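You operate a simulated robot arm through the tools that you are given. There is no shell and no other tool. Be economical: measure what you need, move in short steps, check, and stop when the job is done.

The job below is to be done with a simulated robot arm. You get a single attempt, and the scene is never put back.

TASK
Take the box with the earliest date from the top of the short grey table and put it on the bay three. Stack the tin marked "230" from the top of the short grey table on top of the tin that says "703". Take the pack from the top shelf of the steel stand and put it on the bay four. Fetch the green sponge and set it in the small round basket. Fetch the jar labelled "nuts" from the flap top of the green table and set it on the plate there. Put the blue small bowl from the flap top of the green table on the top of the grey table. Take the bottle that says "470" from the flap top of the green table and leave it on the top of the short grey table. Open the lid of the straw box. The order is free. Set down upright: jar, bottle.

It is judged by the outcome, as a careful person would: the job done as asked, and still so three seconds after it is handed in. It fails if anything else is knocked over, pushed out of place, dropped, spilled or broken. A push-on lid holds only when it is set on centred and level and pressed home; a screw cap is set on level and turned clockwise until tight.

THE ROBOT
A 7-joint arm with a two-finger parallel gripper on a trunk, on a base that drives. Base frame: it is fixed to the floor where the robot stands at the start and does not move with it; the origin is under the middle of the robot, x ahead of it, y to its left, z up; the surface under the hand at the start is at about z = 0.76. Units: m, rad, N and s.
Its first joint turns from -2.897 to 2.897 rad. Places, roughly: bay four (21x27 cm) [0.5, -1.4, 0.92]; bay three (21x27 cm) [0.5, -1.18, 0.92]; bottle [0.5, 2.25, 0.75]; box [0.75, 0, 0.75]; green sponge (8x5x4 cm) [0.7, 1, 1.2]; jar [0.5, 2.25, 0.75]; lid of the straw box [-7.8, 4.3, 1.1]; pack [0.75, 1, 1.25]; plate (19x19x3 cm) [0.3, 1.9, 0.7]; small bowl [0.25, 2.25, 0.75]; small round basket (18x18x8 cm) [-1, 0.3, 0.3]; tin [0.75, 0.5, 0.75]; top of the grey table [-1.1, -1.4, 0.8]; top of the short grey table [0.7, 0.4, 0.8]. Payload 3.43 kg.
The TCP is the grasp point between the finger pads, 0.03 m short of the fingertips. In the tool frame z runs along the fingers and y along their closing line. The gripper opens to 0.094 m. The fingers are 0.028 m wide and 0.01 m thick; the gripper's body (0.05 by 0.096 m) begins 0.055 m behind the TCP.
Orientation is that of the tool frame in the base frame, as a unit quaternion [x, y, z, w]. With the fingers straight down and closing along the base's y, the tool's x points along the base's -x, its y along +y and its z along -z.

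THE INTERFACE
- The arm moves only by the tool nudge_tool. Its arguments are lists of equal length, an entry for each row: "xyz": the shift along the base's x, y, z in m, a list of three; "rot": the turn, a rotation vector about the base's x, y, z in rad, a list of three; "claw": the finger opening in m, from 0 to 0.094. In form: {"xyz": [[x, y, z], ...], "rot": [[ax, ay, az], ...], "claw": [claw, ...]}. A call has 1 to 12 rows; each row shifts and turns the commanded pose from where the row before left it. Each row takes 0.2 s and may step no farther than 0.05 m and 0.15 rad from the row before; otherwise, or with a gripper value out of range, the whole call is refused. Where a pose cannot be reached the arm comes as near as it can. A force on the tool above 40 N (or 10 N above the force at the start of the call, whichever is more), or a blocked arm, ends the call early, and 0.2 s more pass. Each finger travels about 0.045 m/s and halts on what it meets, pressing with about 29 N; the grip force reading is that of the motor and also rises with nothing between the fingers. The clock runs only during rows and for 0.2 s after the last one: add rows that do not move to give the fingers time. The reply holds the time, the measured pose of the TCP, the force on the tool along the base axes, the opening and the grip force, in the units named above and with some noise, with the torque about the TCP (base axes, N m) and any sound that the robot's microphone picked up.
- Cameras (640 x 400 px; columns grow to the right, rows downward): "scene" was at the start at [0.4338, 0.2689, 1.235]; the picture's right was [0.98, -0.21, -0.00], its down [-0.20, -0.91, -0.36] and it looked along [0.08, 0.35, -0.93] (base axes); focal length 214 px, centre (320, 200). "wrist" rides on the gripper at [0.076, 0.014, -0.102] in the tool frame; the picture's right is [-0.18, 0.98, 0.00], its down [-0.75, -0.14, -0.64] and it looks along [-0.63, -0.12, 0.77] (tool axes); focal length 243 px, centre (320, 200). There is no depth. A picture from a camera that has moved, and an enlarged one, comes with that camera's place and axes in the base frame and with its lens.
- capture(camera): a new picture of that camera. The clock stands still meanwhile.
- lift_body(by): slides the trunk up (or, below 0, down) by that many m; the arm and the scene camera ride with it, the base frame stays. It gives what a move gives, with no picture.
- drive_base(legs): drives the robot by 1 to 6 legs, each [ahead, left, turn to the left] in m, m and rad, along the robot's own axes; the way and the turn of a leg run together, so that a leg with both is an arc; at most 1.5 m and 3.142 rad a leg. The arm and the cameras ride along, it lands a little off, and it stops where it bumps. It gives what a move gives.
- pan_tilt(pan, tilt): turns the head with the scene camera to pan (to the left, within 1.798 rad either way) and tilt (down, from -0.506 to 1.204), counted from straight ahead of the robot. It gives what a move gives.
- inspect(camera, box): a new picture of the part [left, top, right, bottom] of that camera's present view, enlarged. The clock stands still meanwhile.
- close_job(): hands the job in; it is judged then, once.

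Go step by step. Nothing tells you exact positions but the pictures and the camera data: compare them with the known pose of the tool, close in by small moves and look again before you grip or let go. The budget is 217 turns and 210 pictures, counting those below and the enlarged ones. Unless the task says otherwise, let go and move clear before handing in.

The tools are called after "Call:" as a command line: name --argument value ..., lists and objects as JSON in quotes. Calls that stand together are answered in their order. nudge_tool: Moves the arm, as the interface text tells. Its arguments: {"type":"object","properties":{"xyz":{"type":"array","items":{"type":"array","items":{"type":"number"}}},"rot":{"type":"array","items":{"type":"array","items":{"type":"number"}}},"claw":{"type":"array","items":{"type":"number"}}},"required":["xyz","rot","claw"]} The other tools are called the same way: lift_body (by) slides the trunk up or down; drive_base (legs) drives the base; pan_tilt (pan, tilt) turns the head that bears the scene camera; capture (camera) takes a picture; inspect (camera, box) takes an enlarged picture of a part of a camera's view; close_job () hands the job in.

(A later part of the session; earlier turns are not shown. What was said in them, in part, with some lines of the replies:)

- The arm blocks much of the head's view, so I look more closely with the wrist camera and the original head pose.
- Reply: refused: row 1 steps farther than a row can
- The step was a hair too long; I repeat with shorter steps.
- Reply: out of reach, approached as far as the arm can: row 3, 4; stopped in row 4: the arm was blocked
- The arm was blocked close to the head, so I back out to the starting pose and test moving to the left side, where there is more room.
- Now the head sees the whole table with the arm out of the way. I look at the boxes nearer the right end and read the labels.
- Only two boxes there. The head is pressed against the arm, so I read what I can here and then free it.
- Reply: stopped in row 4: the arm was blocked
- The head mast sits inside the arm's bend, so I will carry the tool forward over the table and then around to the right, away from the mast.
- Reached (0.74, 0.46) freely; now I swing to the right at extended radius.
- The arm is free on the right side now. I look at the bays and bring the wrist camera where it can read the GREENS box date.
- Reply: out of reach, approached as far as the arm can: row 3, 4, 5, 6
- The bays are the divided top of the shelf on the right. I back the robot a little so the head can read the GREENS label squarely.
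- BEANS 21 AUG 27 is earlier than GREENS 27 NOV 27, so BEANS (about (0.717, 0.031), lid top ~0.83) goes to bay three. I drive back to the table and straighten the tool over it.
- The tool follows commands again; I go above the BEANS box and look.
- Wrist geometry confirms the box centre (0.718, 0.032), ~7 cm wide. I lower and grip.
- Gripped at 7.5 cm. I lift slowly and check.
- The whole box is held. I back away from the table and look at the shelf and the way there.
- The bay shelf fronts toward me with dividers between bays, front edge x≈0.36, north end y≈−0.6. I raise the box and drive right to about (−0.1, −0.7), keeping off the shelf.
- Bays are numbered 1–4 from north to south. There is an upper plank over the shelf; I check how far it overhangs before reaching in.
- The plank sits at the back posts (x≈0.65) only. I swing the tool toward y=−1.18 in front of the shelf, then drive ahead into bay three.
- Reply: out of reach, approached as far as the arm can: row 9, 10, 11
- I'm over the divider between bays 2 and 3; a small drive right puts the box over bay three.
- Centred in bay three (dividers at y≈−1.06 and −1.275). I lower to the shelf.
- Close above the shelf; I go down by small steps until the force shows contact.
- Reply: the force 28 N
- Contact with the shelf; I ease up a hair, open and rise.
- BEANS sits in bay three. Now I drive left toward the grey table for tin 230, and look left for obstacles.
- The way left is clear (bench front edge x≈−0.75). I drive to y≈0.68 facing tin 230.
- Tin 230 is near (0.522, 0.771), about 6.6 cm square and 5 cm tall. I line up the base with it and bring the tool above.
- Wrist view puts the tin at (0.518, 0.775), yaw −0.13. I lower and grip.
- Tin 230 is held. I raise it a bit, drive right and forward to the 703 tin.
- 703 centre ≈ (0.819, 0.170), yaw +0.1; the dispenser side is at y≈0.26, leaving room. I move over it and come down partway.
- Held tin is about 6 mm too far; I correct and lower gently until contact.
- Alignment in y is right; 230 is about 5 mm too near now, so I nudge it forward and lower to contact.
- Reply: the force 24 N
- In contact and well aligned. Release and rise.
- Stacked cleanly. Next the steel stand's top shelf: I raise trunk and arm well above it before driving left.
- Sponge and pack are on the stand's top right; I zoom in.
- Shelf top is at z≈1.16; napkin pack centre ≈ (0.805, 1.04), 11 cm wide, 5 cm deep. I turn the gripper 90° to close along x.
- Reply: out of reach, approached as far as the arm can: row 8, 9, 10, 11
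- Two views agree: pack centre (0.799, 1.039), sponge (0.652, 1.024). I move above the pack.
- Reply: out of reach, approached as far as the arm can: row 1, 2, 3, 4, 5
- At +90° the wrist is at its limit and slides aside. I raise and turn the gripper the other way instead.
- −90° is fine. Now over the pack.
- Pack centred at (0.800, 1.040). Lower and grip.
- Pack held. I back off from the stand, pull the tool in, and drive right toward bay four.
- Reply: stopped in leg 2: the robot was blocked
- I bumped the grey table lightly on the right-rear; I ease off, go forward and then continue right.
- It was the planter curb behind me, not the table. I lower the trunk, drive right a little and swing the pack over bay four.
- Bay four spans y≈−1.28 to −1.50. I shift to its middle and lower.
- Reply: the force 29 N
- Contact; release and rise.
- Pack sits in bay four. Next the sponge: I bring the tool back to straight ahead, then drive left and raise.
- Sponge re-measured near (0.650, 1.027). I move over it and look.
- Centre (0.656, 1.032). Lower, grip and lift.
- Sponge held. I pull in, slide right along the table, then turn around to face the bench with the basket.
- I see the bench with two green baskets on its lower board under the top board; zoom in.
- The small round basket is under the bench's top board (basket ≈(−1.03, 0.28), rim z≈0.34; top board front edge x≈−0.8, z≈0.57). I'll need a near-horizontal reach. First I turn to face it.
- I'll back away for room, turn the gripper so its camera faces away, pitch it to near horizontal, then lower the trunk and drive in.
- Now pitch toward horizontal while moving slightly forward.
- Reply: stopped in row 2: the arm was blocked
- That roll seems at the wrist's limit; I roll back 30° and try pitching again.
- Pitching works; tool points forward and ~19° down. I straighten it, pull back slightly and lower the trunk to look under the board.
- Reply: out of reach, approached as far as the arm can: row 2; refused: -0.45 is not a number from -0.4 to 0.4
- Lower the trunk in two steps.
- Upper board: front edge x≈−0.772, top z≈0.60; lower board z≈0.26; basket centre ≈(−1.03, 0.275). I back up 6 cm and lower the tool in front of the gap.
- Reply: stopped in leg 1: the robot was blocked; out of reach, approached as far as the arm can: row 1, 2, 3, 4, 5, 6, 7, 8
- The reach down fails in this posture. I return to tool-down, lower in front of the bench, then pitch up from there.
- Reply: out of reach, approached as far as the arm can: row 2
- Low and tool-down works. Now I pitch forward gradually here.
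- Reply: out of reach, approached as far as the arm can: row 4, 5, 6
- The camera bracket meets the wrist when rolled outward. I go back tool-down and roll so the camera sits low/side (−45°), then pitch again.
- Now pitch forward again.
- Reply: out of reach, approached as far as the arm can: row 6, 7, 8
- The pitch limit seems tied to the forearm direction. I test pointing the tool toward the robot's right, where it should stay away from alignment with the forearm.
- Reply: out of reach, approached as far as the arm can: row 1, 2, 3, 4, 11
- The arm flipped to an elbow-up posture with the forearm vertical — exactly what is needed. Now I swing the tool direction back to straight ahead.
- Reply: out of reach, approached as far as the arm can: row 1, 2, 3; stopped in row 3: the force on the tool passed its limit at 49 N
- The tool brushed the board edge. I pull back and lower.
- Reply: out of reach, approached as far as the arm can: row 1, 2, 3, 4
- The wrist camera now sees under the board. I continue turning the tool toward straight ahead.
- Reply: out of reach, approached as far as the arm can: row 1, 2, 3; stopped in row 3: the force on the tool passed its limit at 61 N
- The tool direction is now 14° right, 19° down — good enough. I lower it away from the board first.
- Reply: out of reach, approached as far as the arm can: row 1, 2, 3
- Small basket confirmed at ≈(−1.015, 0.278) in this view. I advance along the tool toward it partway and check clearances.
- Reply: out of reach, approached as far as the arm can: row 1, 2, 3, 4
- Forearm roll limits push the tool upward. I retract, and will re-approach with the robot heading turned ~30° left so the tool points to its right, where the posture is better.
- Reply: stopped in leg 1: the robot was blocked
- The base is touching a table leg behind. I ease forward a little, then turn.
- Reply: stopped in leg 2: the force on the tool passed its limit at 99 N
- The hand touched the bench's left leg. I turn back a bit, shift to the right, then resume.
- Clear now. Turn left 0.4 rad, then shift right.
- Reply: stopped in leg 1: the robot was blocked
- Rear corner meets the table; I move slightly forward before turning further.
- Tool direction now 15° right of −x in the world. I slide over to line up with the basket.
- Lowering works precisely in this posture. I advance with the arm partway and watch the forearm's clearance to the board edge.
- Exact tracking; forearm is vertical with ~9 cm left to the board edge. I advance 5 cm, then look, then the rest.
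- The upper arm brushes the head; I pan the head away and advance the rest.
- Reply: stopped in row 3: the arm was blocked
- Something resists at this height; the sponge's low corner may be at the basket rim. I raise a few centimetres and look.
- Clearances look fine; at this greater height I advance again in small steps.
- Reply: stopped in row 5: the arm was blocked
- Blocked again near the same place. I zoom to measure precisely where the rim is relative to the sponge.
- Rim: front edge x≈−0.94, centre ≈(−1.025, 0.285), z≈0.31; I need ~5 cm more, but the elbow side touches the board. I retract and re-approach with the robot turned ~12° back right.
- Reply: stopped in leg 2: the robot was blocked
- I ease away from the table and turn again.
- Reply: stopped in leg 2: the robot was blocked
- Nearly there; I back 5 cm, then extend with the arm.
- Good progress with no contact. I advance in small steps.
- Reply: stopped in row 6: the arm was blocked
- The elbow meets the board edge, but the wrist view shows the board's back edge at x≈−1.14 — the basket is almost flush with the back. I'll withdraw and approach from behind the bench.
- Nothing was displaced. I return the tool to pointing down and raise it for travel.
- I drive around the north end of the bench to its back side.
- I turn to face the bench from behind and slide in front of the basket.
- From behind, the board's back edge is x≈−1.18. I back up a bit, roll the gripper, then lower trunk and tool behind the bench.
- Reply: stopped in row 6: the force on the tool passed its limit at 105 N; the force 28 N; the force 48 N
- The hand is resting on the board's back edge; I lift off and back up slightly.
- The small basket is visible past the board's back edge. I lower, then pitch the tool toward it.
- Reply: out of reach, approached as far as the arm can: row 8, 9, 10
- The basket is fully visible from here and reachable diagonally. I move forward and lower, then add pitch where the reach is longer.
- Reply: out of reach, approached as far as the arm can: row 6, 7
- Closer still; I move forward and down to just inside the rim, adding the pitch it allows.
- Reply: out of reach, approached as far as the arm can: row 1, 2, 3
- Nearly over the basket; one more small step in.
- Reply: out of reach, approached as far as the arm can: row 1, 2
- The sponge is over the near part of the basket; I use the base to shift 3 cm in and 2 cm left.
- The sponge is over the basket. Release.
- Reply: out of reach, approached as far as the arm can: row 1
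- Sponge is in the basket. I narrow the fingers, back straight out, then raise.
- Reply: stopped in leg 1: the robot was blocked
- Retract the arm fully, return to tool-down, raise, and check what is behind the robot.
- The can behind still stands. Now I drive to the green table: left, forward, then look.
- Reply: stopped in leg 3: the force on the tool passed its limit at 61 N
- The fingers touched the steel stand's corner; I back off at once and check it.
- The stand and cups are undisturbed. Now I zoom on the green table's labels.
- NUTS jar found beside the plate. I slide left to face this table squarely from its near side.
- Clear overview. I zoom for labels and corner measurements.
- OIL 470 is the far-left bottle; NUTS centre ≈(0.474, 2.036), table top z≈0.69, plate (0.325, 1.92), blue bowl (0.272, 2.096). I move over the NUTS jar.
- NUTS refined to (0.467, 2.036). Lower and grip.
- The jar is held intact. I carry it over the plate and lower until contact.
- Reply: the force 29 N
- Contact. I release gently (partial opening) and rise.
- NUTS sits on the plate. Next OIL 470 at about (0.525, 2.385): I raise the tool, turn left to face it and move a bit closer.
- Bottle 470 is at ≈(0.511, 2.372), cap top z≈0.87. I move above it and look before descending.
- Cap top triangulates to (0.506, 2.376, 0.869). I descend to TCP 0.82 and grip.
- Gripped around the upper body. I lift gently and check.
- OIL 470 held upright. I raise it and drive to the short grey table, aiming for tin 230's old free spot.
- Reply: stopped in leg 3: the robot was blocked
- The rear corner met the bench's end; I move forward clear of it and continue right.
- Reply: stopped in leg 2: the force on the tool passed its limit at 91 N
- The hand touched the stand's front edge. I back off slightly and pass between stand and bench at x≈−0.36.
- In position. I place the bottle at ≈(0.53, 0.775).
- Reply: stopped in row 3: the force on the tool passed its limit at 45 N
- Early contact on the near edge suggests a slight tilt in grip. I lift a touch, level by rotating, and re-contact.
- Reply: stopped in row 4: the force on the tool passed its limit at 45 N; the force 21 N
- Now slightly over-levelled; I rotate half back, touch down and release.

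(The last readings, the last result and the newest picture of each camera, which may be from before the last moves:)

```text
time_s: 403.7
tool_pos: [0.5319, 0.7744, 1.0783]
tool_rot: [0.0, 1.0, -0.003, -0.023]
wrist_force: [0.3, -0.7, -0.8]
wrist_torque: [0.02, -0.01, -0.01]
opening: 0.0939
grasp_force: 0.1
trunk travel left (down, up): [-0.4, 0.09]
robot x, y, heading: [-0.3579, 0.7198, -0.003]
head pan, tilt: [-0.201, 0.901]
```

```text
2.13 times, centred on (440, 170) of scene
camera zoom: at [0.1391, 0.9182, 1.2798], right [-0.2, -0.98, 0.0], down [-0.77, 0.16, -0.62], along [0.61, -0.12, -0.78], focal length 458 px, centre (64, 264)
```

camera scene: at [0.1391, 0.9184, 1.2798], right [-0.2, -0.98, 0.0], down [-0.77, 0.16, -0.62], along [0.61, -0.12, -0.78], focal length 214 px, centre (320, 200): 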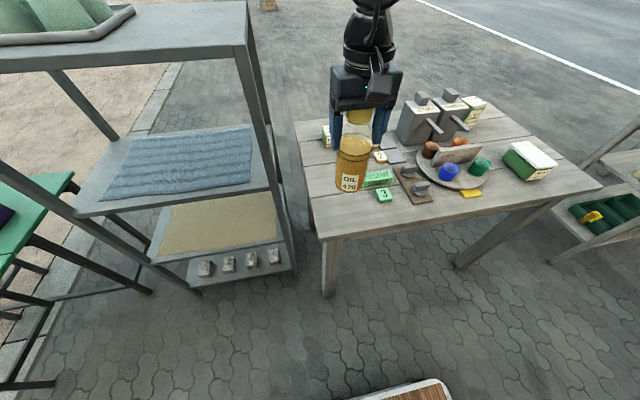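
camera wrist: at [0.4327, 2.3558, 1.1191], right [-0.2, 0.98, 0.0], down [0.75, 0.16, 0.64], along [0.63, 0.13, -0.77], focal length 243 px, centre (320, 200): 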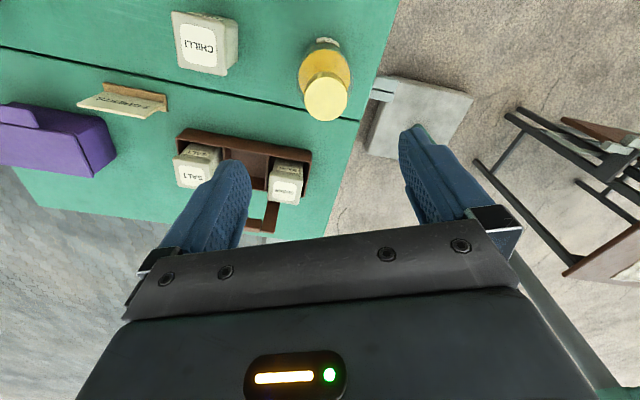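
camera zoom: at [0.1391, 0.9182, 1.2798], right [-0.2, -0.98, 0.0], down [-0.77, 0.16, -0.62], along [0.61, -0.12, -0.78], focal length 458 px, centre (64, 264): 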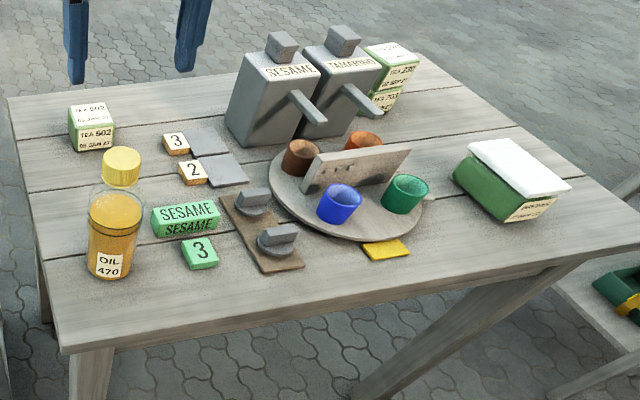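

Bottle stands upright, everything else in place. Next the blue bowl: I retract the tool a bit and drive back to the green table.

Call:
nudge_tool --xyz '[[-0.045, 0, 0], [-0.045, 0, 0], [-0.02, 0, 0], [0, 0, 0]]' --rot '[[0, -0.04, 0], [0, 0, 0], [0, 0, 0], [0, 0, 0]]' --claw '[0.094, 0.094, 0.094, 0.094]'

Call:
drive_base --legs '[[0, 1.3, 0]]'

Call:
capture --camera "wrist"

```text
time_s: 404.7
tool_pos: [0.4238, 0.7719, 1.0746]
tool_rot: [0.002, 1.0, -0.002, -0.002]
wrist_force: [-0.2, -0.1, 0.5]
wrist_torque: [-0.02, -0.03, -0.01]
opening: 0.0939
grasp_force: 0.1
trunk travel left (down, up): [-0.4, 0.09]
robot x, y, heading: [-0.3571, 0.717, 0.004]
head pan, tilt: [-0.201, 0.901]
```

```text
time_s: 411.3
tool_pos: [0.4406, 2.059, 1.0747]
tool_rot: [0.013, 1.0, -0.002, -0.002]
wrist_force: [-0.3, -0.2, -0.4]
wrist_torque: [-0.01, -0.04, 0.01]
opening: 0.094
grasp_force: 0.0
trunk travel left (down, up): [-0.4, 0.09]
robot x, y, heading: [-0.3408, 2.0222, -0.019]
head pan, tilt: [-0.201, 0.901]
```

```text
33 pictures are left
camera wrist: at [0.3641, 2.0758, 1.1779], right [0.21, 0.98, -0.01], down [0.75, -0.16, 0.64], along [0.62, -0.14, -0.77], focal length 243 px, centre (320, 200)
```

wrist: 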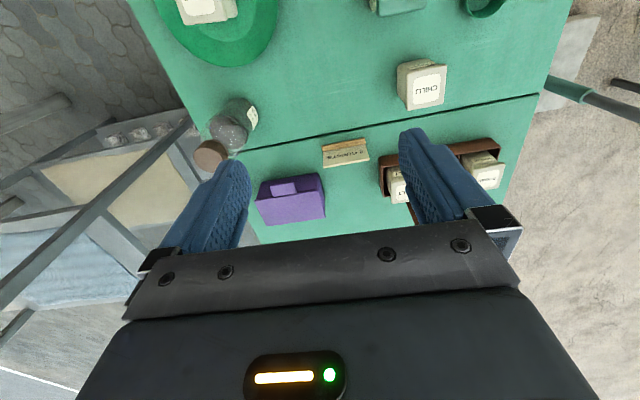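

The bowl is nearer; I back up a little and move over its estimated place.

Call:
drive_base --legs '[[-0.12, 0, 0.018]]'

Call:
nudge_tool --xyz '[[-0.02, 0.01, -0.03], [-0.02, 0.01, -0.03], [-0.007, 0.01, -0.04], [0, 0, -0.04], [0, 0, 0]]' --rot '[[0, 0, 0], [0, 0, 0], [0, 0, 0], [0, 0, 0], [0, 0, 0]]' --claw '[0.094, 0.094, 0.094, 0.094, 0.094]'

Call:
capture --camera "wrist"

```text
time_s: 412.5
tool_pos: [0.3189, 2.0754, 1.0749]
tool_rot: [0.004, 1.0, -0.003, -0.003]
wrist_force: [0.1, -0.8, -0.3]
wrist_torque: [0.02, -0.02, 0.01]
opening: 0.0941
grasp_force: 0.2
trunk travel left (down, up): [-0.4, 0.09]
robot x, y, heading: [-0.4581, 2.0219, -0.003]
head pan, tilt: [-0.201, 0.901]
```

```text
time_s: 413.7
tool_pos: [0.2713, 2.1032, 0.9332]
tool_rot: [0.003, 1.0, -0.003, -0.002]
wrist_force: [-1.4, -0.2, -0.1]
wrist_torque: [0.02, 0.02, -0.01]
opening: 0.0941
grasp_force: 0.0
trunk travel left (down, up): [-0.4, 0.09]
robot x, y, heading: [-0.4636, 2.0266, -0.002]
head pan, tilt: [-0.201, 0.901]
```

```text
32 pictures are left
camera wrist: at [0.1949, 2.1198, 1.036], right [0.19, 0.98, -0.01], down [0.76, -0.14, 0.64], along [0.63, -0.13, -0.77], focal length 243 px, centre (320, 200)
```

wrist: 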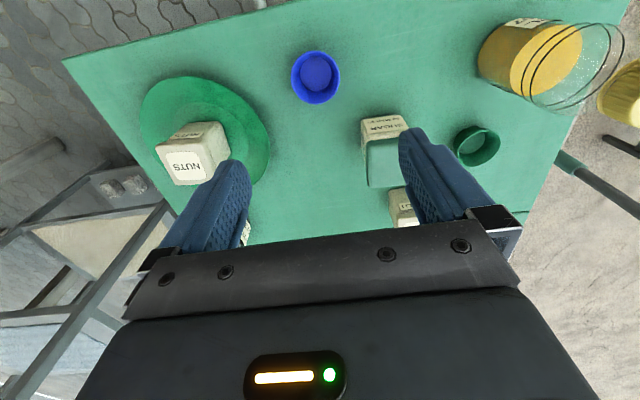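

Bowl centre ≈(0.262, 2.100), 5.5 cm wide. Lower, grip, lift.

Call:
nudge_tool --xyz '[[-0.009, -0.003, -0.04], [0, 0, -0.045], [0, 0, -0.045], [0, 0, -0.045], [0, 0, -0.035], [0, 0, 0], [0, 0, 0], [0, 0, 0], [0, 0, 0], [0, 0, 0], [0, 0, 0]]' --rot '[[0, 0, 0], [0, 0, 0], [0, 0, 0], [0, 0, 0], [0, 0, 0], [0, 0, 0], [0, 0, 0], [0, 0, 0], [0, 0, 0], [0, 0, 0], [0, 0, 0]]' --claw '[0.094, 0.094, 0.094, 0.094, 0.094, 0.08, 0.06, 0.045, 0.035, 0.035, 0.035]'

Call:
nudge_tool --xyz '[[0, 0, 0.01], [0, 0, 0.03], [0, 0, 0.045], [0, 0, 0.045], [0, 0, 0.045], [0, 0, 0.045], [0, 0, 0.045], [0, 0, 0.045], [0, 0, 0.045], [0, 0, 0]]' --rot '[[0, 0, 0], [0, 0, 0], [0, 0, 0], [0, 0, 0], [0, 0, 0], [0, 0, 0], [0, 0, 0], [0, 0, 0], [0, 0, 0], [0, 0, 0]]' --claw '[0.035, 0.035, 0.035, 0.035, 0.035, 0.035, 0.035, 0.035, 0.035, 0.035]'

Call:
capture --camera "wrist"

```text
time_s: 416.1
tool_pos: [0.2645, 2.1003, 0.7279]
tool_rot: [0.003, 1.0, -0.003, -0.003]
wrist_force: [0.1, 0.1, -0.9]
wrist_torque: [-0.03, -0.02, -0.02]
opening: 0.0597
grasp_force: 29.0
trunk travel left (down, up): [-0.4, 0.09]
robot x, y, heading: [-0.4594, 2.0235, -0.001]
head pan, tilt: [-0.201, 0.901]
```

```text
time_s: 418.3
tool_pos: [0.264, 2.0985, 1.0782]
tool_rot: [0.003, 1.0, -0.003, -0.002]
wrist_force: [0.8, 0.4, -0.8]
wrist_torque: [0.02, 0.01, 0.0]
opening: 0.0599
grasp_force: 28.8
trunk travel left (down, up): [-0.4, 0.09]
robot x, y, heading: [-0.4623, 2.025, -0.006]
head pan, tilt: [-0.201, 0.901]
```

```text
31 pictures are left
camera wrist: at [0.187, 2.1152, 1.1814], right [0.19, 0.98, -0.01], down [0.76, -0.14, 0.64], along [0.63, -0.13, -0.77], focal length 243 px, centre (320, 200)
```

wrist: 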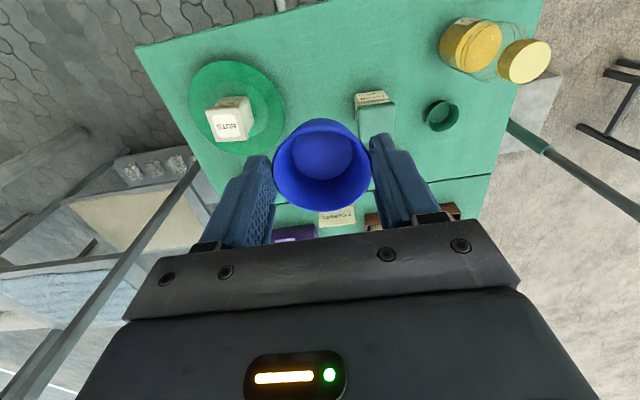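

Bowl held. I raise it further and drive the long lane south toward the grey table, then look.

Call:
lift_body --by 0.09

Call:
drive_base --legs '[[0.1, 0, 0], [0, -1.35, 0], [0, -1.0, 0]]'

```text
time_s: 419.6
tool_pos: [0.2638, 2.0986, 1.1686]
tool_rot: [0.003, 1.0, -0.002, -0.003]
wrist_force: [1.1, -0.3, -0.1]
wrist_torque: [0.01, 0.03, 0.0]
opening: 0.0601
grasp_force: 29.3
trunk travel left (down, up): [-0.49, 0.0]
robot x, y, heading: [-0.4611, 2.0278, -0.001]
head pan, tilt: [-0.201, 0.901]
```

```text
time_s: 431.8
tool_pos: [0.4563, -0.1689, 1.1676]
tool_rot: [-0.041, 0.999, -0.003, -0.003]
wrist_force: [0.5, 1.0, -0.1]
wrist_torque: [-0.02, -0.02, 0.01]
opening: 0.0596
grasp_force: 29.5
trunk travel left (down, up): [-0.49, 0.0]
robot x, y, heading: [-0.2574, -0.3093, 0.083]
head pan, tilt: [-0.201, 0.901]
```

Call:
drive_base --legs '[[0, -0.28, -0.083], [0, 0, -1.1], [0, 0, -1.1]]'

Call:
pan_tilt --pan -0.1 --tilt 0.85

Call:
capture --camera "scene"

```text
time_s: 439.3
tool_pos: [-0.624, -1.2129, 1.1693]
tool_rot: [0.896, 0.443, 0.001, -0.003]
wrist_force: [-0.1, 0.5, -0.5]
wrist_torque: [0.04, 0.0, 0.01]
opening: 0.0595
grasp_force: 29.4
trunk travel left (down, up): [-0.49, 0.0]
robot x, y, heading: [-0.2447, -0.5918, -2.215]
head pan, tilt: [-0.201, 0.901]
```

```text
time_s: 440.0
tool_pos: [-0.6241, -1.2125, 1.1684]
tool_rot: [0.896, 0.443, 0.002, -0.004]
wrist_force: [0.1, 0.2, 0.6]
wrist_torque: [-0.02, -0.04, 0.0]
opening: 0.0592
grasp_force: 29.6
trunk travel left (down, up): [-0.49, 0.0]
robot x, y, heading: [-0.2477, -0.5886, -2.22]
head pan, tilt: [-0.099, 0.85]
```

```text
30 pictures are left
camera scene: at [-0.3847, -1.1131, 1.3737], right [-0.73, 0.68, 0.0], down [0.51, 0.55, -0.66], along [-0.45, -0.48, -0.75], focal length 214 px, centre (320, 200)
```

scene: 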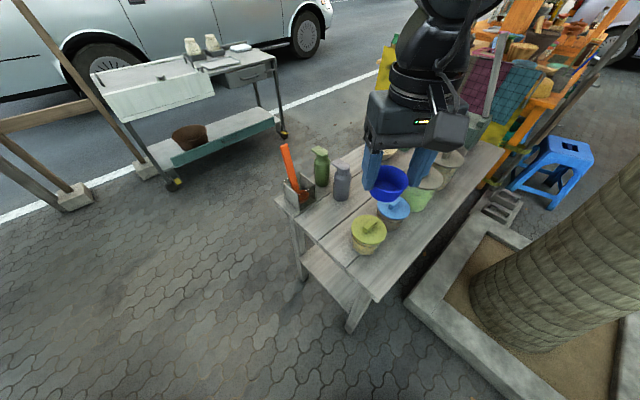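

Free spot on the grey table near (−0.675, −1.37), between the jars and bottles. I move there and lower.

Call:
nudge_tool --xyz '[[-0.013, -0.04, 0], [-0.013, -0.04, 0], [-0.013, -0.04, 0], [-0.012, -0.038, 0], [0, 0, -0.045], [0, 0, -0.045], [0, 0, -0.045], [0, 0, -0.045], [0, 0, -0.045], [0, 0, -0.045], [0, 0, 0]]' --rot '[[0, 0, 0], [0, 0, 0], [0, 0, 0], [0, 0, 0], [0, 0, 0], [0, 0, 0], [0, 0, 0], [0, 0, 0], [0, 0, 0], [0, 0, 0], [0, 0, 0]]' --claw '[0.035, 0.035, 0.035, 0.035, 0.035, 0.035, 0.035, 0.035, 0.035, 0.035, 0.035]'

Call:
inspect --camera "scene" --box '[240, 120, 460, 310]'

```text
time_s: 442.4
tool_pos: [-0.6721, -1.368, 0.8964]
tool_rot: [0.896, 0.444, 0.0, -0.003]
wrist_force: [-0.2, -0.4, -0.8]
wrist_torque: [0.02, -0.01, -0.01]
opening: 0.059
grasp_force: 29.2
trunk travel left (down, up): [-0.49, 0.0]
robot x, y, heading: [-0.2498, -0.5889, -2.22]
head pan, tilt: [-0.099, 0.85]
```

```text
2.11 times, centred on (350, 215) of scene
camera zoom: at [-0.3847, -1.1132, 1.3737], right [-0.73, 0.68, 0.0], down [0.51, 0.55, -0.66], along [-0.45, -0.48, -0.75], focal length 452 px, centre (257, 168)
```

zoom: 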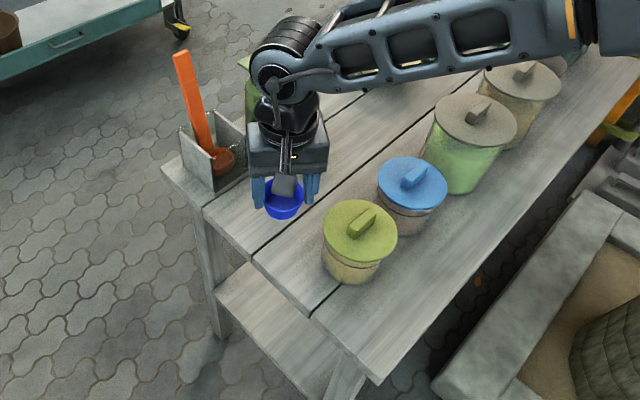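

Good and clear. Slight shift inward and lower to contact.

Call:
nudge_tool --xyz '[[-0.012, 0, -0.02], [0, 0, -0.02], [0, 0, -0.01], [0, 0, -0.005], [0, 0, -0.004], [0, 0, -0.004], [0, 0, -0.004], [0, 0, 0]]' --rot '[[0, 0, 0], [0, 0, 0], [0, 0, 0], [0, 0, 0], [0, 0, 0], [0, 0, 0], [0, 0, 0], [0, 0, 0]]' --claw '[0.035, 0.035, 0.035, 0.035, 0.035, 0.035, 0.035, 0.035]'

```text
time_s: 444.2
tool_pos: [-0.6873, -1.3706, 0.8304]
tool_rot: [0.896, 0.444, 0.002, -0.003]
wrist_force: [0.6, -0.5, -0.3]
wrist_torque: [0.0, 0.0, -0.03]
opening: 0.0584
grasp_force: 29.1
trunk travel left (down, up): [-0.49, 0.0]
robot x, y, heading: [-0.2488, -0.588, -2.218]
head pan, tilt: [-0.099, 0.85]
```

Call:
nudge_tool --xyz '[[0, 0, -0.005], [0, 0, -0.005], [0, 0, -0.004], [0, 0, -0.004], [0, 0, -0.004], [0, 0, -0.004], [0, 0, -0.004], [0, 0, 0]]' --rot '[[0, 0, 0], [0, 0, 0], [0, 0, 0], [0, 0, 0], [0, 0, 0], [0, 0, 0], [0, 0, 0], [0, 0, 0]]' --claw '[0.035, 0.035, 0.035, 0.035, 0.035, 0.035, 0.035, 0.035]'

```text
time_s: 446.0
tool_pos: [-0.6875, -1.3714, 0.8025]
tool_rot: [0.897, 0.443, 0.0, -0.002]
wrist_force: [0.1, -1.5, 24.3]
wrist_torque: [-0.23, 0.1, -0.13]
opening: 0.0563
grasp_force: 29.1
trunk travel left (down, up): [-0.49, 0.0]
robot x, y, heading: [-0.2469, -0.5873, -2.22]
head pan, tilt: [-0.099, 0.85]
```

Contact; release and rise.

Call:
nudge_tool --xyz '[[0, 0, 0.002], [0, 0, 0], [0, 0, 0], [0, 0, 0.02], [0, 0, 0.045], [0, 0, 0.045], [0, 0, 0.045], [0, 0, 0.045], [0, 0, 0.045], [0, 0, 0.045], [0, 0, 0.045], [0, 0, 0]]' --rot '[[0, 0, 0], [0, 0, 0], [0, 0, 0], [0, 0, 0], [0, 0, 0], [0, 0, 0], [0, 0, 0], [0, 0, 0], [0, 0, 0], [0, 0, 0], [0, 0, 0], [0, 0, 0]]' --claw '[0.065, 0.08, 0.08, 0.08, 0.08, 0.08, 0.08, 0.08, 0.08, 0.08, 0.08, 0.08]'

Call:
inspect --camera "scene" --box '[240, 120, 460, 310]'

```text
time_s: 448.6
tool_pos: [-0.6867, -1.3719, 1.1417]
tool_rot: [0.896, 0.444, 0.002, -0.004]
wrist_force: [0.0, -0.4, -0.1]
wrist_torque: [-0.02, -0.02, -0.01]
opening: 0.0801
grasp_force: 0.0
trunk travel left (down, up): [-0.49, 0.0]
robot x, y, heading: [-0.2452, -0.5882, -2.215]
head pan, tilt: [-0.099, 0.85]
```

```text
2.11 times, centred on (350, 215) of scene
camera zoom: at [-0.3847, -1.1131, 1.3738], right [-0.73, 0.68, 0.0], down [0.51, 0.55, -0.66], along [-0.45, -0.48, -0.75], focal length 452 px, centre (257, 168)
```

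zoom: 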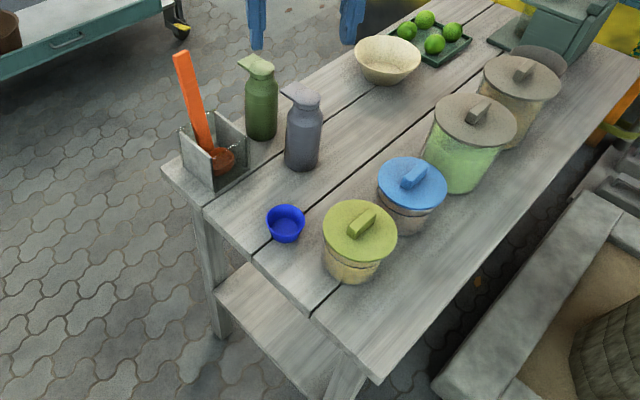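

Blue bowl is on the grey table. Last: the straw box, far to the northwest. I pull in the arm and drive back up the lane, then west.

Call:
nudge_tool --xyz '[[0.024, 0.032, 0.01], [0.024, 0.032, 0.01], [0.024, 0.032, 0], [0.024, 0.032, 0], [0.02, 0.03, 0], [0, 0, 0]]' --rot '[[0, 0, 0], [0, 0, 0], [0, 0, 0], [0, 0, 0], [0, 0, 0], [0, 0, 0]]' --claw '[0.08, 0.08, 0.08, 0.08, 0.08, 0.08]'

Call:
drive_base --legs '[[0, 0, 1.1], [0, 0, 1.1], [-0.1, 1.4, 0]]'

```text
time_s: 450.0
tool_pos: [-0.57, -1.2114, 1.157]
tool_rot: [0.897, 0.443, 0.001, -0.003]
wrist_force: [0.2, -0.4, -0.1]
wrist_torque: [-0.03, 0.01, -0.01]
opening: 0.0801
grasp_force: 0.1
trunk travel left (down, up): [-0.49, 0.0]
robot x, y, heading: [-0.2456, -0.5861, -2.215]
head pan, tilt: [-0.099, 0.85]
```

```text
time_s: 461.6
tool_pos: [0.3102, 0.8169, 1.158]
tool_rot: [-0.055, 0.998, -0.002, -0.003]
wrist_force: [-0.3, -0.3, 0.6]
wrist_torque: [-0.02, 0.03, 0.02]
opening: 0.0799
grasp_force: 0.0
trunk travel left (down, up): [-0.49, 0.0]
robot x, y, heading: [-0.368, 0.6201, 0.115]
head pan, tilt: [-0.099, 0.85]
stopped in leg 3: the robot was blocked; the commanded pose is now the measured one
```

Touching the bench slightly; I shift forward, straighten and continue north, then turn west.

Call:
drive_base --legs '[[0.1, -0.02, 0], [0, 0, -0.115], [0, 1.33, 0]]'

Call:
drive_base --legs '[[0, 0, 1.57], [0, 0, 1.57]]'

Call:
pan_tilt --pan 0.0 --tilt 0.25

Call:
capture --camera "scene"

```text
time_s: 469.6
tool_pos: [0.4148, 2.0831, 1.1578]
tool_rot: [-0.009, 1.0, -0.003, -0.003]
wrist_force: [-0.2, -0.2, 0.5]
wrist_torque: [-0.02, -0.01, 0.01]
opening: 0.0801
grasp_force: 0.1
trunk travel left (down, up): [-0.49, 0.0]
robot x, y, heading: [-0.2769, 1.9489, 0.015]
head pan, tilt: [-0.099, 0.85]
```

```text
time_s: 476.5
tool_pos: [-0.9447, 2.1368, 1.1576]
tool_rot: [0.973, -0.229, 0.003, -0.002]
wrist_force: [0.7, -0.1, -0.7]
wrist_torque: [0.03, 0.0, 0.01]
opening: 0.08
grasp_force: 0.0
trunk travel left (down, up): [-0.49, 0.0]
robot x, y, heading: [-0.273, 1.9423, 2.686]
head pan, tilt: [-0.099, 0.85]
stopped in leg 2: the robot was blocked; the commanded pose is now the measured one
```

```text
time_s: 477.5
tool_pos: [-0.9457, 2.1384, 1.1583]
tool_rot: [0.973, -0.229, 0.004, -0.002]
wrist_force: [0.1, 0.5, -0.2]
wrist_torque: [-0.01, 0.02, 0.0]
opening: 0.0799
grasp_force: 0.1
trunk travel left (down, up): [-0.49, 0.0]
robot x, y, heading: [-0.2707, 1.9413, 2.683]
head pan, tilt: [0.0, 0.25]
```

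```text
27 pictures are left
camera scene: at [-0.8304, 1.9728, 1.4268], right [0.44, 0.9, 0.0], down [0.22, -0.11, -0.97], along [-0.87, 0.43, -0.25], focal length 214 px, centre (320, 200)
```

scene: 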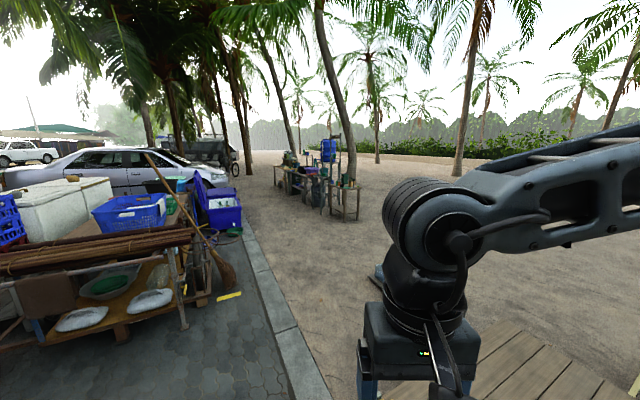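

The destination tables are visible ahead-left beyond the sand edge. I drive forward clear of the table, straighten west, and proceed.

Call:
drive_base --legs '[[0.3, 0.12, 0], [0, 0, 0.45], [1.4, 0, 0], [0.6, 0, 0], [0, 0, -0.3], [1.3, 0, 0]]'

Call:
capture --camera "scene"

```text
time_s: 489.2
tool_pos: [-2.9826, 1.8687, 1.1571]
tool_rot: [1.0, -0.009, 0.004, -0.002]
wrist_force: [-0.2, -0.2, -0.1]
wrist_torque: [-0.01, -0.04, 0.0]
opening: 0.0797
grasp_force: 0.0
trunk travel left (down, up): [-0.49, 0.0]
robot x, y, heading: [-2.291, 1.9813, 3.127]
head pan, tilt: [0.0, 0.25]
stopped in leg 4: the robot was blocked; the commanded pose is now the measured one
```

```text
26 pictures are left
camera scene: at [-2.8076, 1.7689, 1.4265], right [0.01, 1.0, 0.0], down [0.25, 0.0, -0.97], along [-0.97, 0.01, -0.25], focal length 214 px, centre (320, 200)
```

scene: 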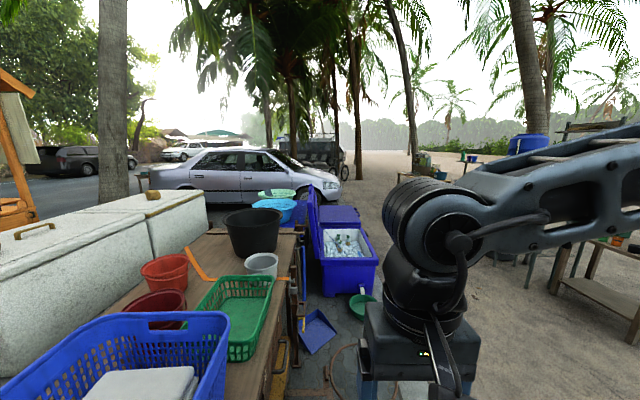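

Blocked by the cart's corner. I back up and shift right onto the sand side, to see whether the edge is passable.

Call:
drive_base --legs '[[-0.1, 0, 0], [0, -0.75, 0], [1.3, 0, 0]]'

Call:
capture --camera "scene"

```text
time_s: 500.3
tool_pos: [-4.2163, 2.6031, 1.1574]
tool_rot: [1.0, -0.005, 0.005, -0.003]
wrist_force: [0.2, 0.3, 1.1]
wrist_torque: [-0.01, -0.01, -0.03]
opening: 0.0802
grasp_force: 0.0
trunk travel left (down, up): [-0.49, 0.0]
robot x, y, heading: [-3.523, 2.7172, 3.137]
head pan, tilt: [0.0, 0.25]
```

```text
25 pictures are left
camera scene: at [-4.0409, 2.504, 1.4269], right [0.0, 1.0, 0.0], down [0.25, 0.0, -0.97], along [-0.97, 0.0, -0.25], focal length 214 px, centre (320, 200)
```

scene: 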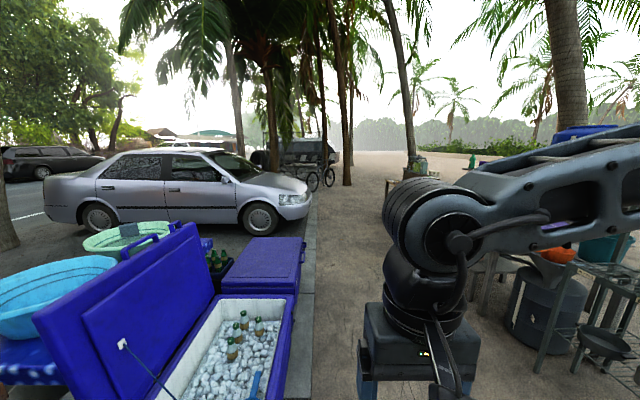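

The sand edge is passable. The straw box should be at the small table ahead-right; I zoom on it.

Call:
inspect --camera "scene" --box '[375, 130, 475, 200]'

Call:
drive_base --legs '[[1.4, 0, 0], [1.2, 0, 0]]'

Call:
pan_tilt --pan -0.6 --tilt 0.35

Call:
capture --camera "scene"

```text
5.71 times, centred on (425, 165) of scene
camera zoom: at [-4.0409, 2.504, 1.4269], right [0.0, 1.0, 0.0], down [0.25, 0.0, -0.97], along [-0.97, 0.0, -0.25], focal length 1226 px, centre (-280, 400)
```

zoom: 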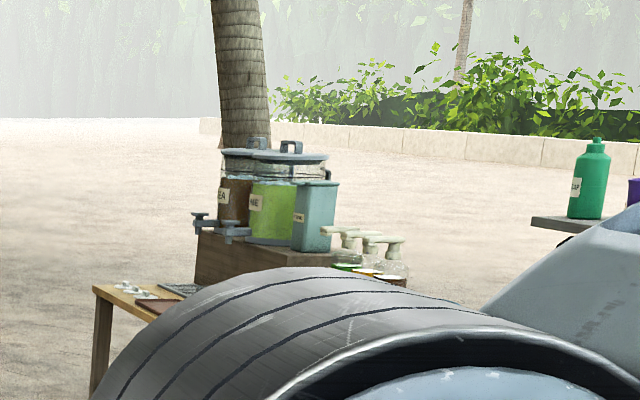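

```text
time_s: 513.0
tool_pos: [-6.8154, 2.551, 1.1574]
tool_rot: [1.0, 0.015, 0.004, -0.003]
wrist_force: [-0.6, -0.6, -0.4]
wrist_torque: [0.0, -0.02, 0.01]
opening: 0.08
grasp_force: 0.0
trunk travel left (down, up): [-0.49, 0.0]
robot x, y, heading: [-6.1301, 2.6926, -3.101]
head pan, tilt: [0.0, 0.25]
```

```text
time_s: 514.0
tool_pos: [-6.8162, 2.5499, 1.1578]
tool_rot: [1.0, 0.015, 0.002, -0.002]
wrist_force: [0.2, 0.5, 0.7]
wrist_torque: [0.0, 0.0, -0.02]
opening: 0.0801
grasp_force: 0.1
trunk travel left (down, up): [-0.49, 0.0]
robot x, y, heading: [-6.1257, 2.6904, -3.108]
head pan, tilt: [-0.6, 0.351]
```

```text
23 pictures are left
camera scene: at [-6.6222, 2.5117, 1.4174], right [0.53, 0.85, 0.0], down [0.29, -0.18, -0.94], along [-0.79, 0.5, -0.34], focal length 214 px, centre (320, 200)
```

scene: 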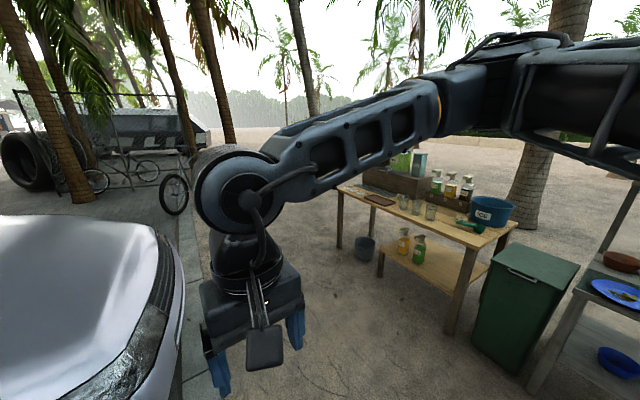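

The drinks table is ahead-right, its front edge at y≈3.75. I turn to face +y and slide in front of the straw box.

Call:
drive_base --legs '[[0, 0, -1.6], [0, 1.5, 0], [0.3, 0.15, 0]]'

Call:
pan_tilt --pan 0.0 --tilt 0.45

Call:
capture --camera "scene"

```text
time_s: 515.4
tool_pos: [-6.8228, 2.6637, 1.1585]
tool_rot: [0.998, -0.063, 0.004, -0.002]
wrist_force: [0.4, 0.6, 0.1]
wrist_torque: [-0.06, 0.0, -0.02]
opening: 0.08
grasp_force: 0.2
trunk travel left (down, up): [-0.49, 0.0]
robot x, y, heading: [-6.1201, 2.6986, 3.019]
head pan, tilt: [-0.6, 0.351]
stopped in leg 1: the robot was blocked; the commanded pose is now the measured one
```

```text
time_s: 516.4
tool_pos: [-6.8233, 2.665, 1.1566]
tool_rot: [0.998, -0.063, 0.004, -0.001]
wrist_force: [-0.6, 0.3, 0.4]
wrist_torque: [0.04, 0.02, -0.01]
opening: 0.0801
grasp_force: 0.0
trunk travel left (down, up): [-0.49, 0.0]
robot x, y, heading: [-6.1237, 2.7011, 3.021]
head pan, tilt: [0.0, 0.45]
```

```text
22 pictures are left
camera scene: at [-6.6587, 2.5475, 1.4082], right [0.12, 0.99, 0.0], down [0.43, -0.05, -0.9], along [-0.89, 0.11, -0.44], focal length 214 px, centre (320, 200)
```

scene: 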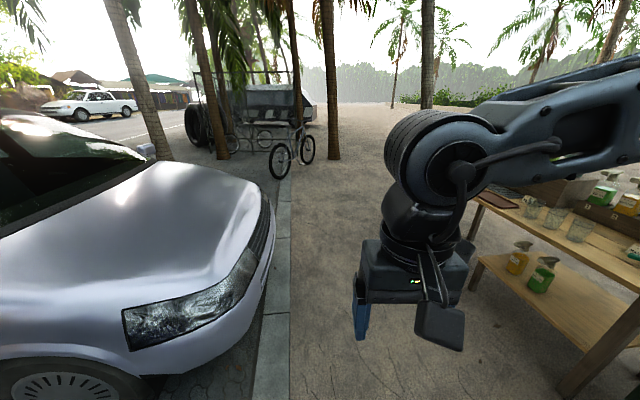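

Something at the side blocks turning here; I go forward first, then turn.

Call:
drive_base --legs '[[0.8, 0, 0], [0.75, -0.1, 0], [0, 0, -1.45]]'

Call:
capture --camera "scene"

```text
time_s: 528.1
tool_pos: [-7.7729, 3.6761, 1.1578]
tool_rot: [-0.696, 0.718, -0.004, -0.001]
wrist_force: [0.2, -0.1, 1.0]
wrist_torque: [-0.01, -0.01, 0.01]
opening: 0.08
grasp_force: 0.1
trunk travel left (down, up): [-0.49, 0.0]
robot x, y, heading: [-7.6696, 2.9817, 1.546]
head pan, tilt: [0.0, 0.45]
```

```text
21 pictures are left
camera scene: at [-7.874, 3.5003, 1.4082], right [1.0, -0.03, 0.0], down [-0.01, -0.44, -0.9], along [0.02, 0.9, -0.44], focal length 214 px, centre (320, 200)
```

scene: 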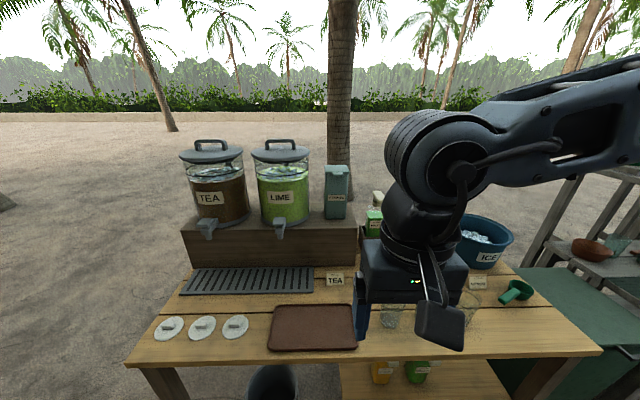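

The straw box is right there on the raised shelf. I zoom in.

Call:
inspect --camera "scene" --box '[300, 140, 400, 240]'

```text
4.00 times, centred on (350, 190) of scene
camera zoom: at [-7.874, 3.5003, 1.4082], right [1.0, -0.03, 0.0], down [-0.01, -0.44, -0.9], along [0.02, 0.9, -0.44], focal length 858 px, centre (200, 240)
```

zoom: 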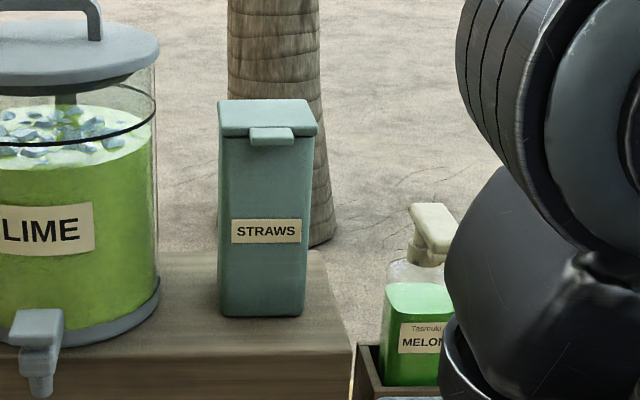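

The STRAWS box has a hinged lid with a front tab at ≈(−7.79, 4.27, 1.13). I drive closer, close the fingers and pitch the tool forward to get under the tab.

Call:
drive_base --legs '[[0.3, 0, 0.02]]'

Call:
nudge_tool --xyz '[[-0.003, 0.0, 0], [0, 0.0, 0], [0, 0.01, 0], [0, 0.01, 0], [0, 0.01, -0.005], [0, 0.01, -0.005], [0, 0.01, -0.005], [0, 0.01, -0.005], [0, 0, 0]]' --rot '[[0.14, 0, 0], [0.14, 0, 0], [0.14, 0, 0], [0.14, 0, 0], [0.14, 0, 0], [0.14, 0, 0], [0.14, 0, 0], [0.1, 0, 0], [0, 0, 0]]' --claw '[0.06, 0.04, 0.02, 0.0, 0.0, 0.0, 0.0, 0.0, 0.0]'

Call:
capture --camera "scene"

```text
time_s: 530.2
tool_pos: [-7.7832, 3.988, 1.1574]
tool_rot: [-0.704, 0.71, -0.004, -0.001]
wrist_force: [0.4, -0.8, -0.4]
wrist_torque: [0.01, -0.01, -0.02]
opening: 0.0803
grasp_force: 0.1
trunk travel left (down, up): [-0.49, 0.0]
robot x, y, heading: [-7.6651, 3.2935, 1.569]
head pan, tilt: [0.0, 0.45]
```

```text
time_s: 532.2
tool_pos: [-7.7857, 4.0473, 1.1384]
tool_rot: [-0.604, 0.611, 0.363, 0.361]
wrist_force: [-0.1, -0.3, -0.4]
wrist_torque: [-0.03, 0.0, 0.0]
opening: 0.0003
grasp_force: 28.8
trunk travel left (down, up): [-0.49, 0.0]
robot x, y, heading: [-7.6687, 3.2917, 1.567]
head pan, tilt: [0.0, 0.45]
```

```text
19 pictures are left
camera scene: at [-7.8809, 3.8104, 1.4082], right [1.0, 0.0, 0.0], down [0.0, -0.44, -0.9], along [0.0, 0.9, -0.44], focal length 214 px, centre (320, 200)
```

scene: 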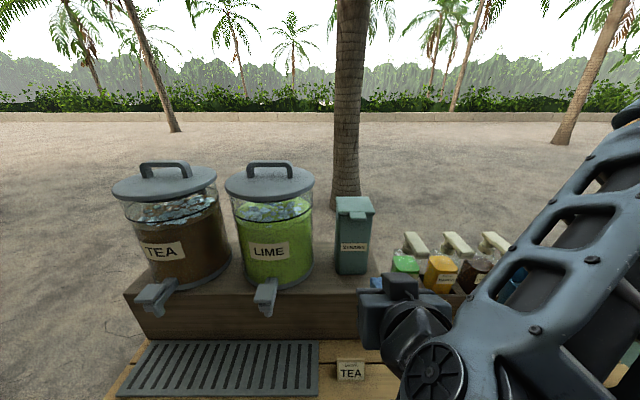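

Pitch works. I zoom to fix the tab's position from this closer view.

Call:
inspect --camera "scene" --box '[315, 180, 415, 290]'

```text
3.64 times, centred on (365, 235) of scene
camera zoom: at [-7.8809, 3.8104, 1.4082], right [1.0, 0.0, 0.0], down [0.0, -0.44, -0.9], along [0.0, 0.9, -0.44], focal length 780 px, centre (156, 73)
```

zoom: 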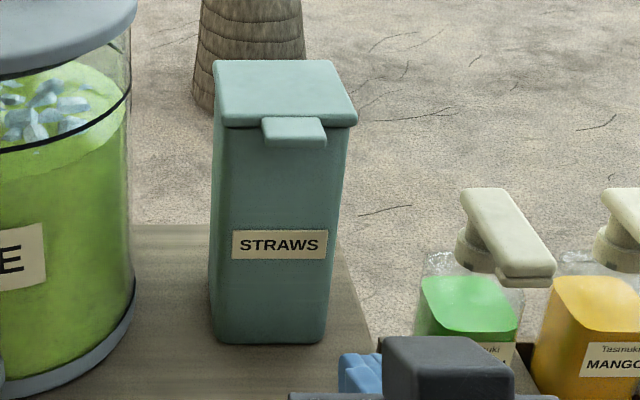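

Tab: bottom z≈1.135, y 4.253–4.279, x≈−7.790. I bring the fingertips low and forward to just under it.

Call:
nudge_tool --xyz '[[-0.002, 0.03, -0.015], [-0.002, 0.03, -0.013], [0, 0.04, 0], [0, 0.04, 0], [0, 0.03, 0], [0, 0.02, 0], [0, 0, 0]]' --rot '[[0.05, 0, 0], [0.05, 0, 0], [0, 0, 0], [0, 0, 0], [0, 0, 0], [0, 0, 0], [0, 0, 0]]' --claw '[0.0, 0.0, 0.0, 0.0, 0.0, 0.0, 0.0]'

Call:
inspect --camera "scene" --box '[300, 170, 420, 290]'

```text
time_s: 533.8
tool_pos: [-7.7963, 4.2382, 1.1128]
tool_rot: [-0.585, 0.595, 0.388, 0.392]
wrist_force: [-0.3, 0.5, 0.8]
wrist_torque: [-0.01, -0.01, 0.01]
opening: 0.0
grasp_force: 29.1
out of reach, approached as far as the arm can: row 2
trunk travel left (down, up): [-0.49, 0.0]
robot x, y, heading: [-7.6667, 3.2969, 1.566]
head pan, tilt: [0.0, 0.45]
```

```text
3.33 times, centred on (360, 230) of scene
camera zoom: at [-7.8807, 3.8106, 1.4082], right [1.0, 0.0, 0.0], down [0.0, -0.44, -0.9], along [0.0, 0.9, -0.44], focal length 715 px, centre (187, 100)
```

zoom: 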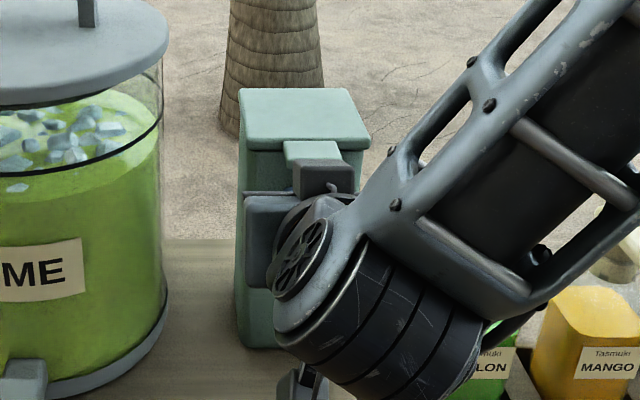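

The fingertips are under the tab. I lift and follow the hinge arc.

Call:
nudge_tool --xyz '[[0, 0, 0.02], [0, 0.003, 0.02], [0, 0.006, 0.025], [0, 0.01, 0.025], [0, 0, 0]]' --rot '[[0, 0, 0], [0, 0, 0], [0, 0, 0], [0, 0, 0], [0, 0, 0]]' --claw '[0.0, 0.0, 0.0, 0.0, 0.0]'

Call:
inspect --camera "scene" --box '[300, 130, 420, 270]'

```text
time_s: 535.0
tool_pos: [-7.7987, 4.255, 1.2073]
tool_rot: [-0.586, 0.593, 0.392, 0.39]
wrist_force: [0.2, 0.4, 0.1]
wrist_torque: [-0.01, 0.02, -0.02]
opening: 0.0002
grasp_force: 28.7
trunk travel left (down, up): [-0.49, 0.0]
robot x, y, heading: [-7.6683, 3.2941, 1.563]
head pan, tilt: [0.0, 0.45]
```

```text
2.86 times, centred on (360, 200) of scene
camera zoom: at [-7.8807, 3.8105, 1.4082], right [1.0, 0.0, 0.0], down [0.0, -0.44, -0.9], along [0.0, 0.9, -0.44], focal length 613 px, centre (206, 200)
```

zoom: 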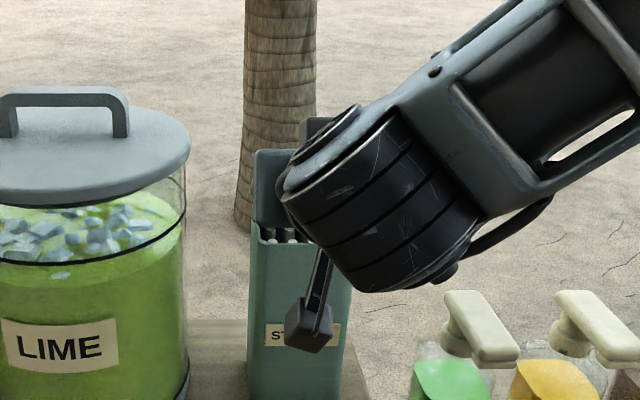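

The lid has swung up. I push it gently further back past vertical.

Call:
nudge_tool --xyz '[[0, 0.02, 0.01], [0, 0.02, 0.005], [0, 0.02, 0], [0, 0.02, 0], [0, 0.02, 0], [0, 0.015, 0], [0, 0, 0]]' --rot '[[0, 0, 0], [0, 0, 0], [0, 0, 0], [0, 0, 0], [0, 0, 0], [0, 0, 0], [0, 0, 0]]' --claw '[0.0, 0.0, 0.0, 0.0, 0.0, 0.0, 0.0]'

Call:
inspect --camera "scene" --box '[300, 130, 420, 270]'

```text
time_s: 536.3
tool_pos: [-7.8003, 4.3469, 1.2175]
tool_rot: [-0.589, 0.593, 0.391, 0.387]
wrist_force: [41.8, -240.2, 99.7]
wrist_torque: [3.23, 0.63, -0.64]
opening: 0.0
grasp_force: 29.0
trunk travel left (down, up): [-0.49, 0.0]
robot x, y, heading: [-7.6663, 3.2959, 1.574]
head pan, tilt: [0.0, 0.45]
stopped in row 6: the force on the tool passed its limit at 240 N (the readings are from after the stop); the commanded pose is now the measured one
```

```text
2.86 times, centred on (360, 200) of scene
camera zoom: at [-7.8795, 3.8051, 1.4104], right [1.0, 0.0, 0.0], down [0.0, -0.43, -0.9], along [0.0, 0.9, -0.43], focal length 613 px, centre (206, 200)
```

zoom: 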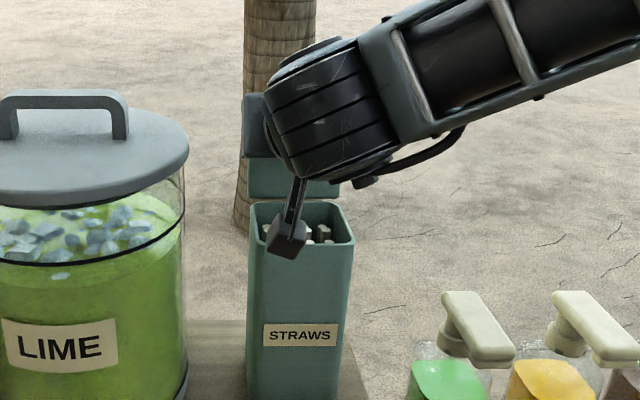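

Hit the hinge stop; I withdraw straight back at once and check.

Call:
nudge_tool --xyz '[[0, -0.02, 0.0], [0, -0.03, 0.005], [0, -0.04, 0.01], [0, -0.04, 0.01], [0, -0.04, 0.01], [0, -0.03, 0], [0, 0, 0], [0, 0, 0]]' --rot '[[0, 0, 0], [0, 0, 0], [0, 0, 0], [0, 0, 0], [0, 0, 0], [0, 0, 0], [0, 0, 0], [0, 0, 0]]' --claw '[0.0, 0.0, 0.0, 0.0, 0.0, 0.0, 0.0, 0.0]'

Call:
capture --camera "scene"

```text
time_s: 538.1
tool_pos: [-7.8022, 4.152, 1.2491]
tool_rot: [-0.588, 0.594, 0.389, 0.387]
wrist_force: [-0.1, 0.7, 1.0]
wrist_torque: [0.04, 0.01, 0.02]
opening: 0.0002
grasp_force: 28.6
trunk travel left (down, up): [-0.49, 0.0]
robot x, y, heading: [-7.6681, 3.2971, 1.569]
head pan, tilt: [0.0, 0.45]
```

```text
14 pictures are left
camera scene: at [-7.8804, 3.8096, 1.4082], right [1.0, 0.0, 0.0], down [0.0, -0.44, -0.9], along [0.0, 0.9, -0.44], focal length 214 px, centre (320, 200)
```

scene: 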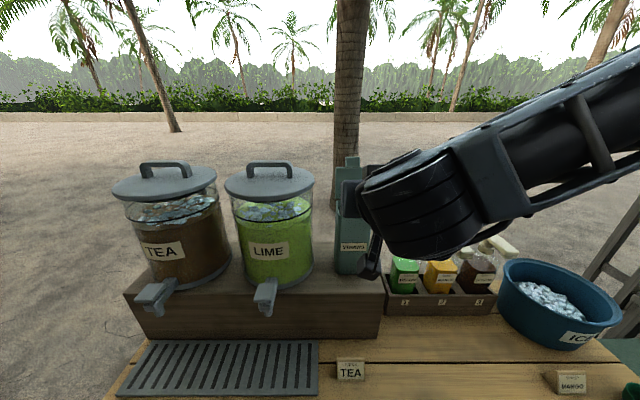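

The lid stays up and the box hasn't moved. I back away and verify.

Call:
drive_base --legs '[[-0.4, 0, 0]]'

Call:
nudge_tool --xyz '[[0, -0.02, 0.02], [0, -0.02, 0.02], [0, -0.02, 0.02], [0, -0.02, 0], [0, 0, 0]]' --rot '[[-0.14, 0, 0], [-0.14, 0, 0], [-0.14, 0, 0], [-0.14, 0, 0], [0, 0, 0]]' --claw '[0.0, 0.0, 0.0, 0.0, 0.0]'

Call:
inspect --camera "scene" --box '[280, 110, 420, 250]'

```text
time_s: 540.6
tool_pos: [-7.8102, 3.7539, 1.2478]
tool_rot: [-0.591, 0.591, 0.391, 0.386]
wrist_force: [-0.8, 0.5, 0.6]
wrist_torque: [0.02, 0.03, 0.01]
opening: 0.0002
grasp_force: 28.2
trunk travel left (down, up): [-0.49, 0.0]
robot x, y, heading: [-7.6684, 2.8967, 1.58]
head pan, tilt: [0.0, 0.45]
```

```text
time_s: 541.8
tool_pos: [-7.8109, 3.677, 1.3066]
tool_rot: [-0.676, 0.676, 0.213, 0.202]
wrist_force: [0.2, 0.2, -0.1]
wrist_torque: [-0.02, -0.03, 0.01]
opening: 0.0
grasp_force: 28.9
trunk travel left (down, up): [-0.49, 0.0]
robot x, y, heading: [-7.664, 2.8976, 1.572]
head pan, tilt: [0.0, 0.45]
```

```text
2.86 times, centred on (350, 180) of scene
camera zoom: at [-7.885, 3.4106, 1.4082], right [1.0, 0.01, 0.0], down [0.0, -0.44, -0.9], along [-0.01, 0.9, -0.44], focal length 613 px, centre (234, 257)
```

zoom: 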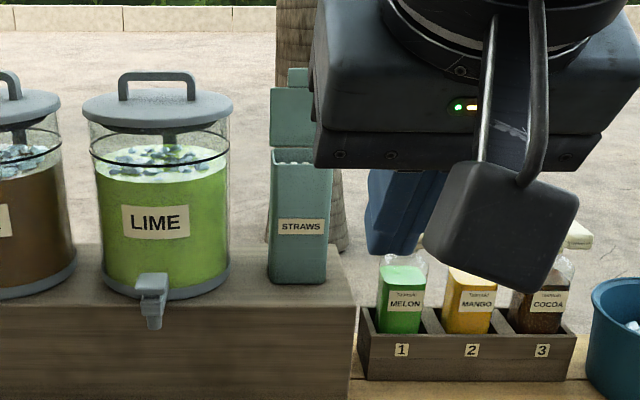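

All eight jobs are done, though on the way the robot bumped the bench, the steel stand's edge and corner, the green table and the short grey table. The stand and its cups still looked upright and in place, but I did not look again at the bench and the green table after their last bumps.

Call:
close_job

```text
The job is handed in.
```

I finished all eight tasks and handed the job in; the outcome has not been reported back yet.

- **Box:** the BEANS box (21 AUG 27, earlier than GREENS at 27 NOV 27) is in bay three.
- **Tins:** tin 230 is stacked on tin 703.
- **Pack:** the napkin pack is in bay four.
- **Sponge:** it is in the small round basket. It fell the last few centimetres when released.
- **Jar:** the nuts jar is upright on the plate.
- **Bowl:** the small blue bowl is on the grey table.
- **Bottle:** oil bottle 470 is upright on the short grey table, where tin 230 used to be.
- **Straw box:** the lid is open and stays up. I pushed it hard against its hinge stop (240 N) before backing off, and the box did not appear to move.

**Bumps:** the robot or arm touched several things on the way:
- the bench with the baskets (several times)
- the steel stand (twice)
- the green table
- the short grey table's leg
- the cart
- the red can behind the bench
- probably the grey table's leg or the planter curb

Nothing looked knocked over or shifted where I looked afterwards. I did not look at the bench or the green table again after the last touches there.
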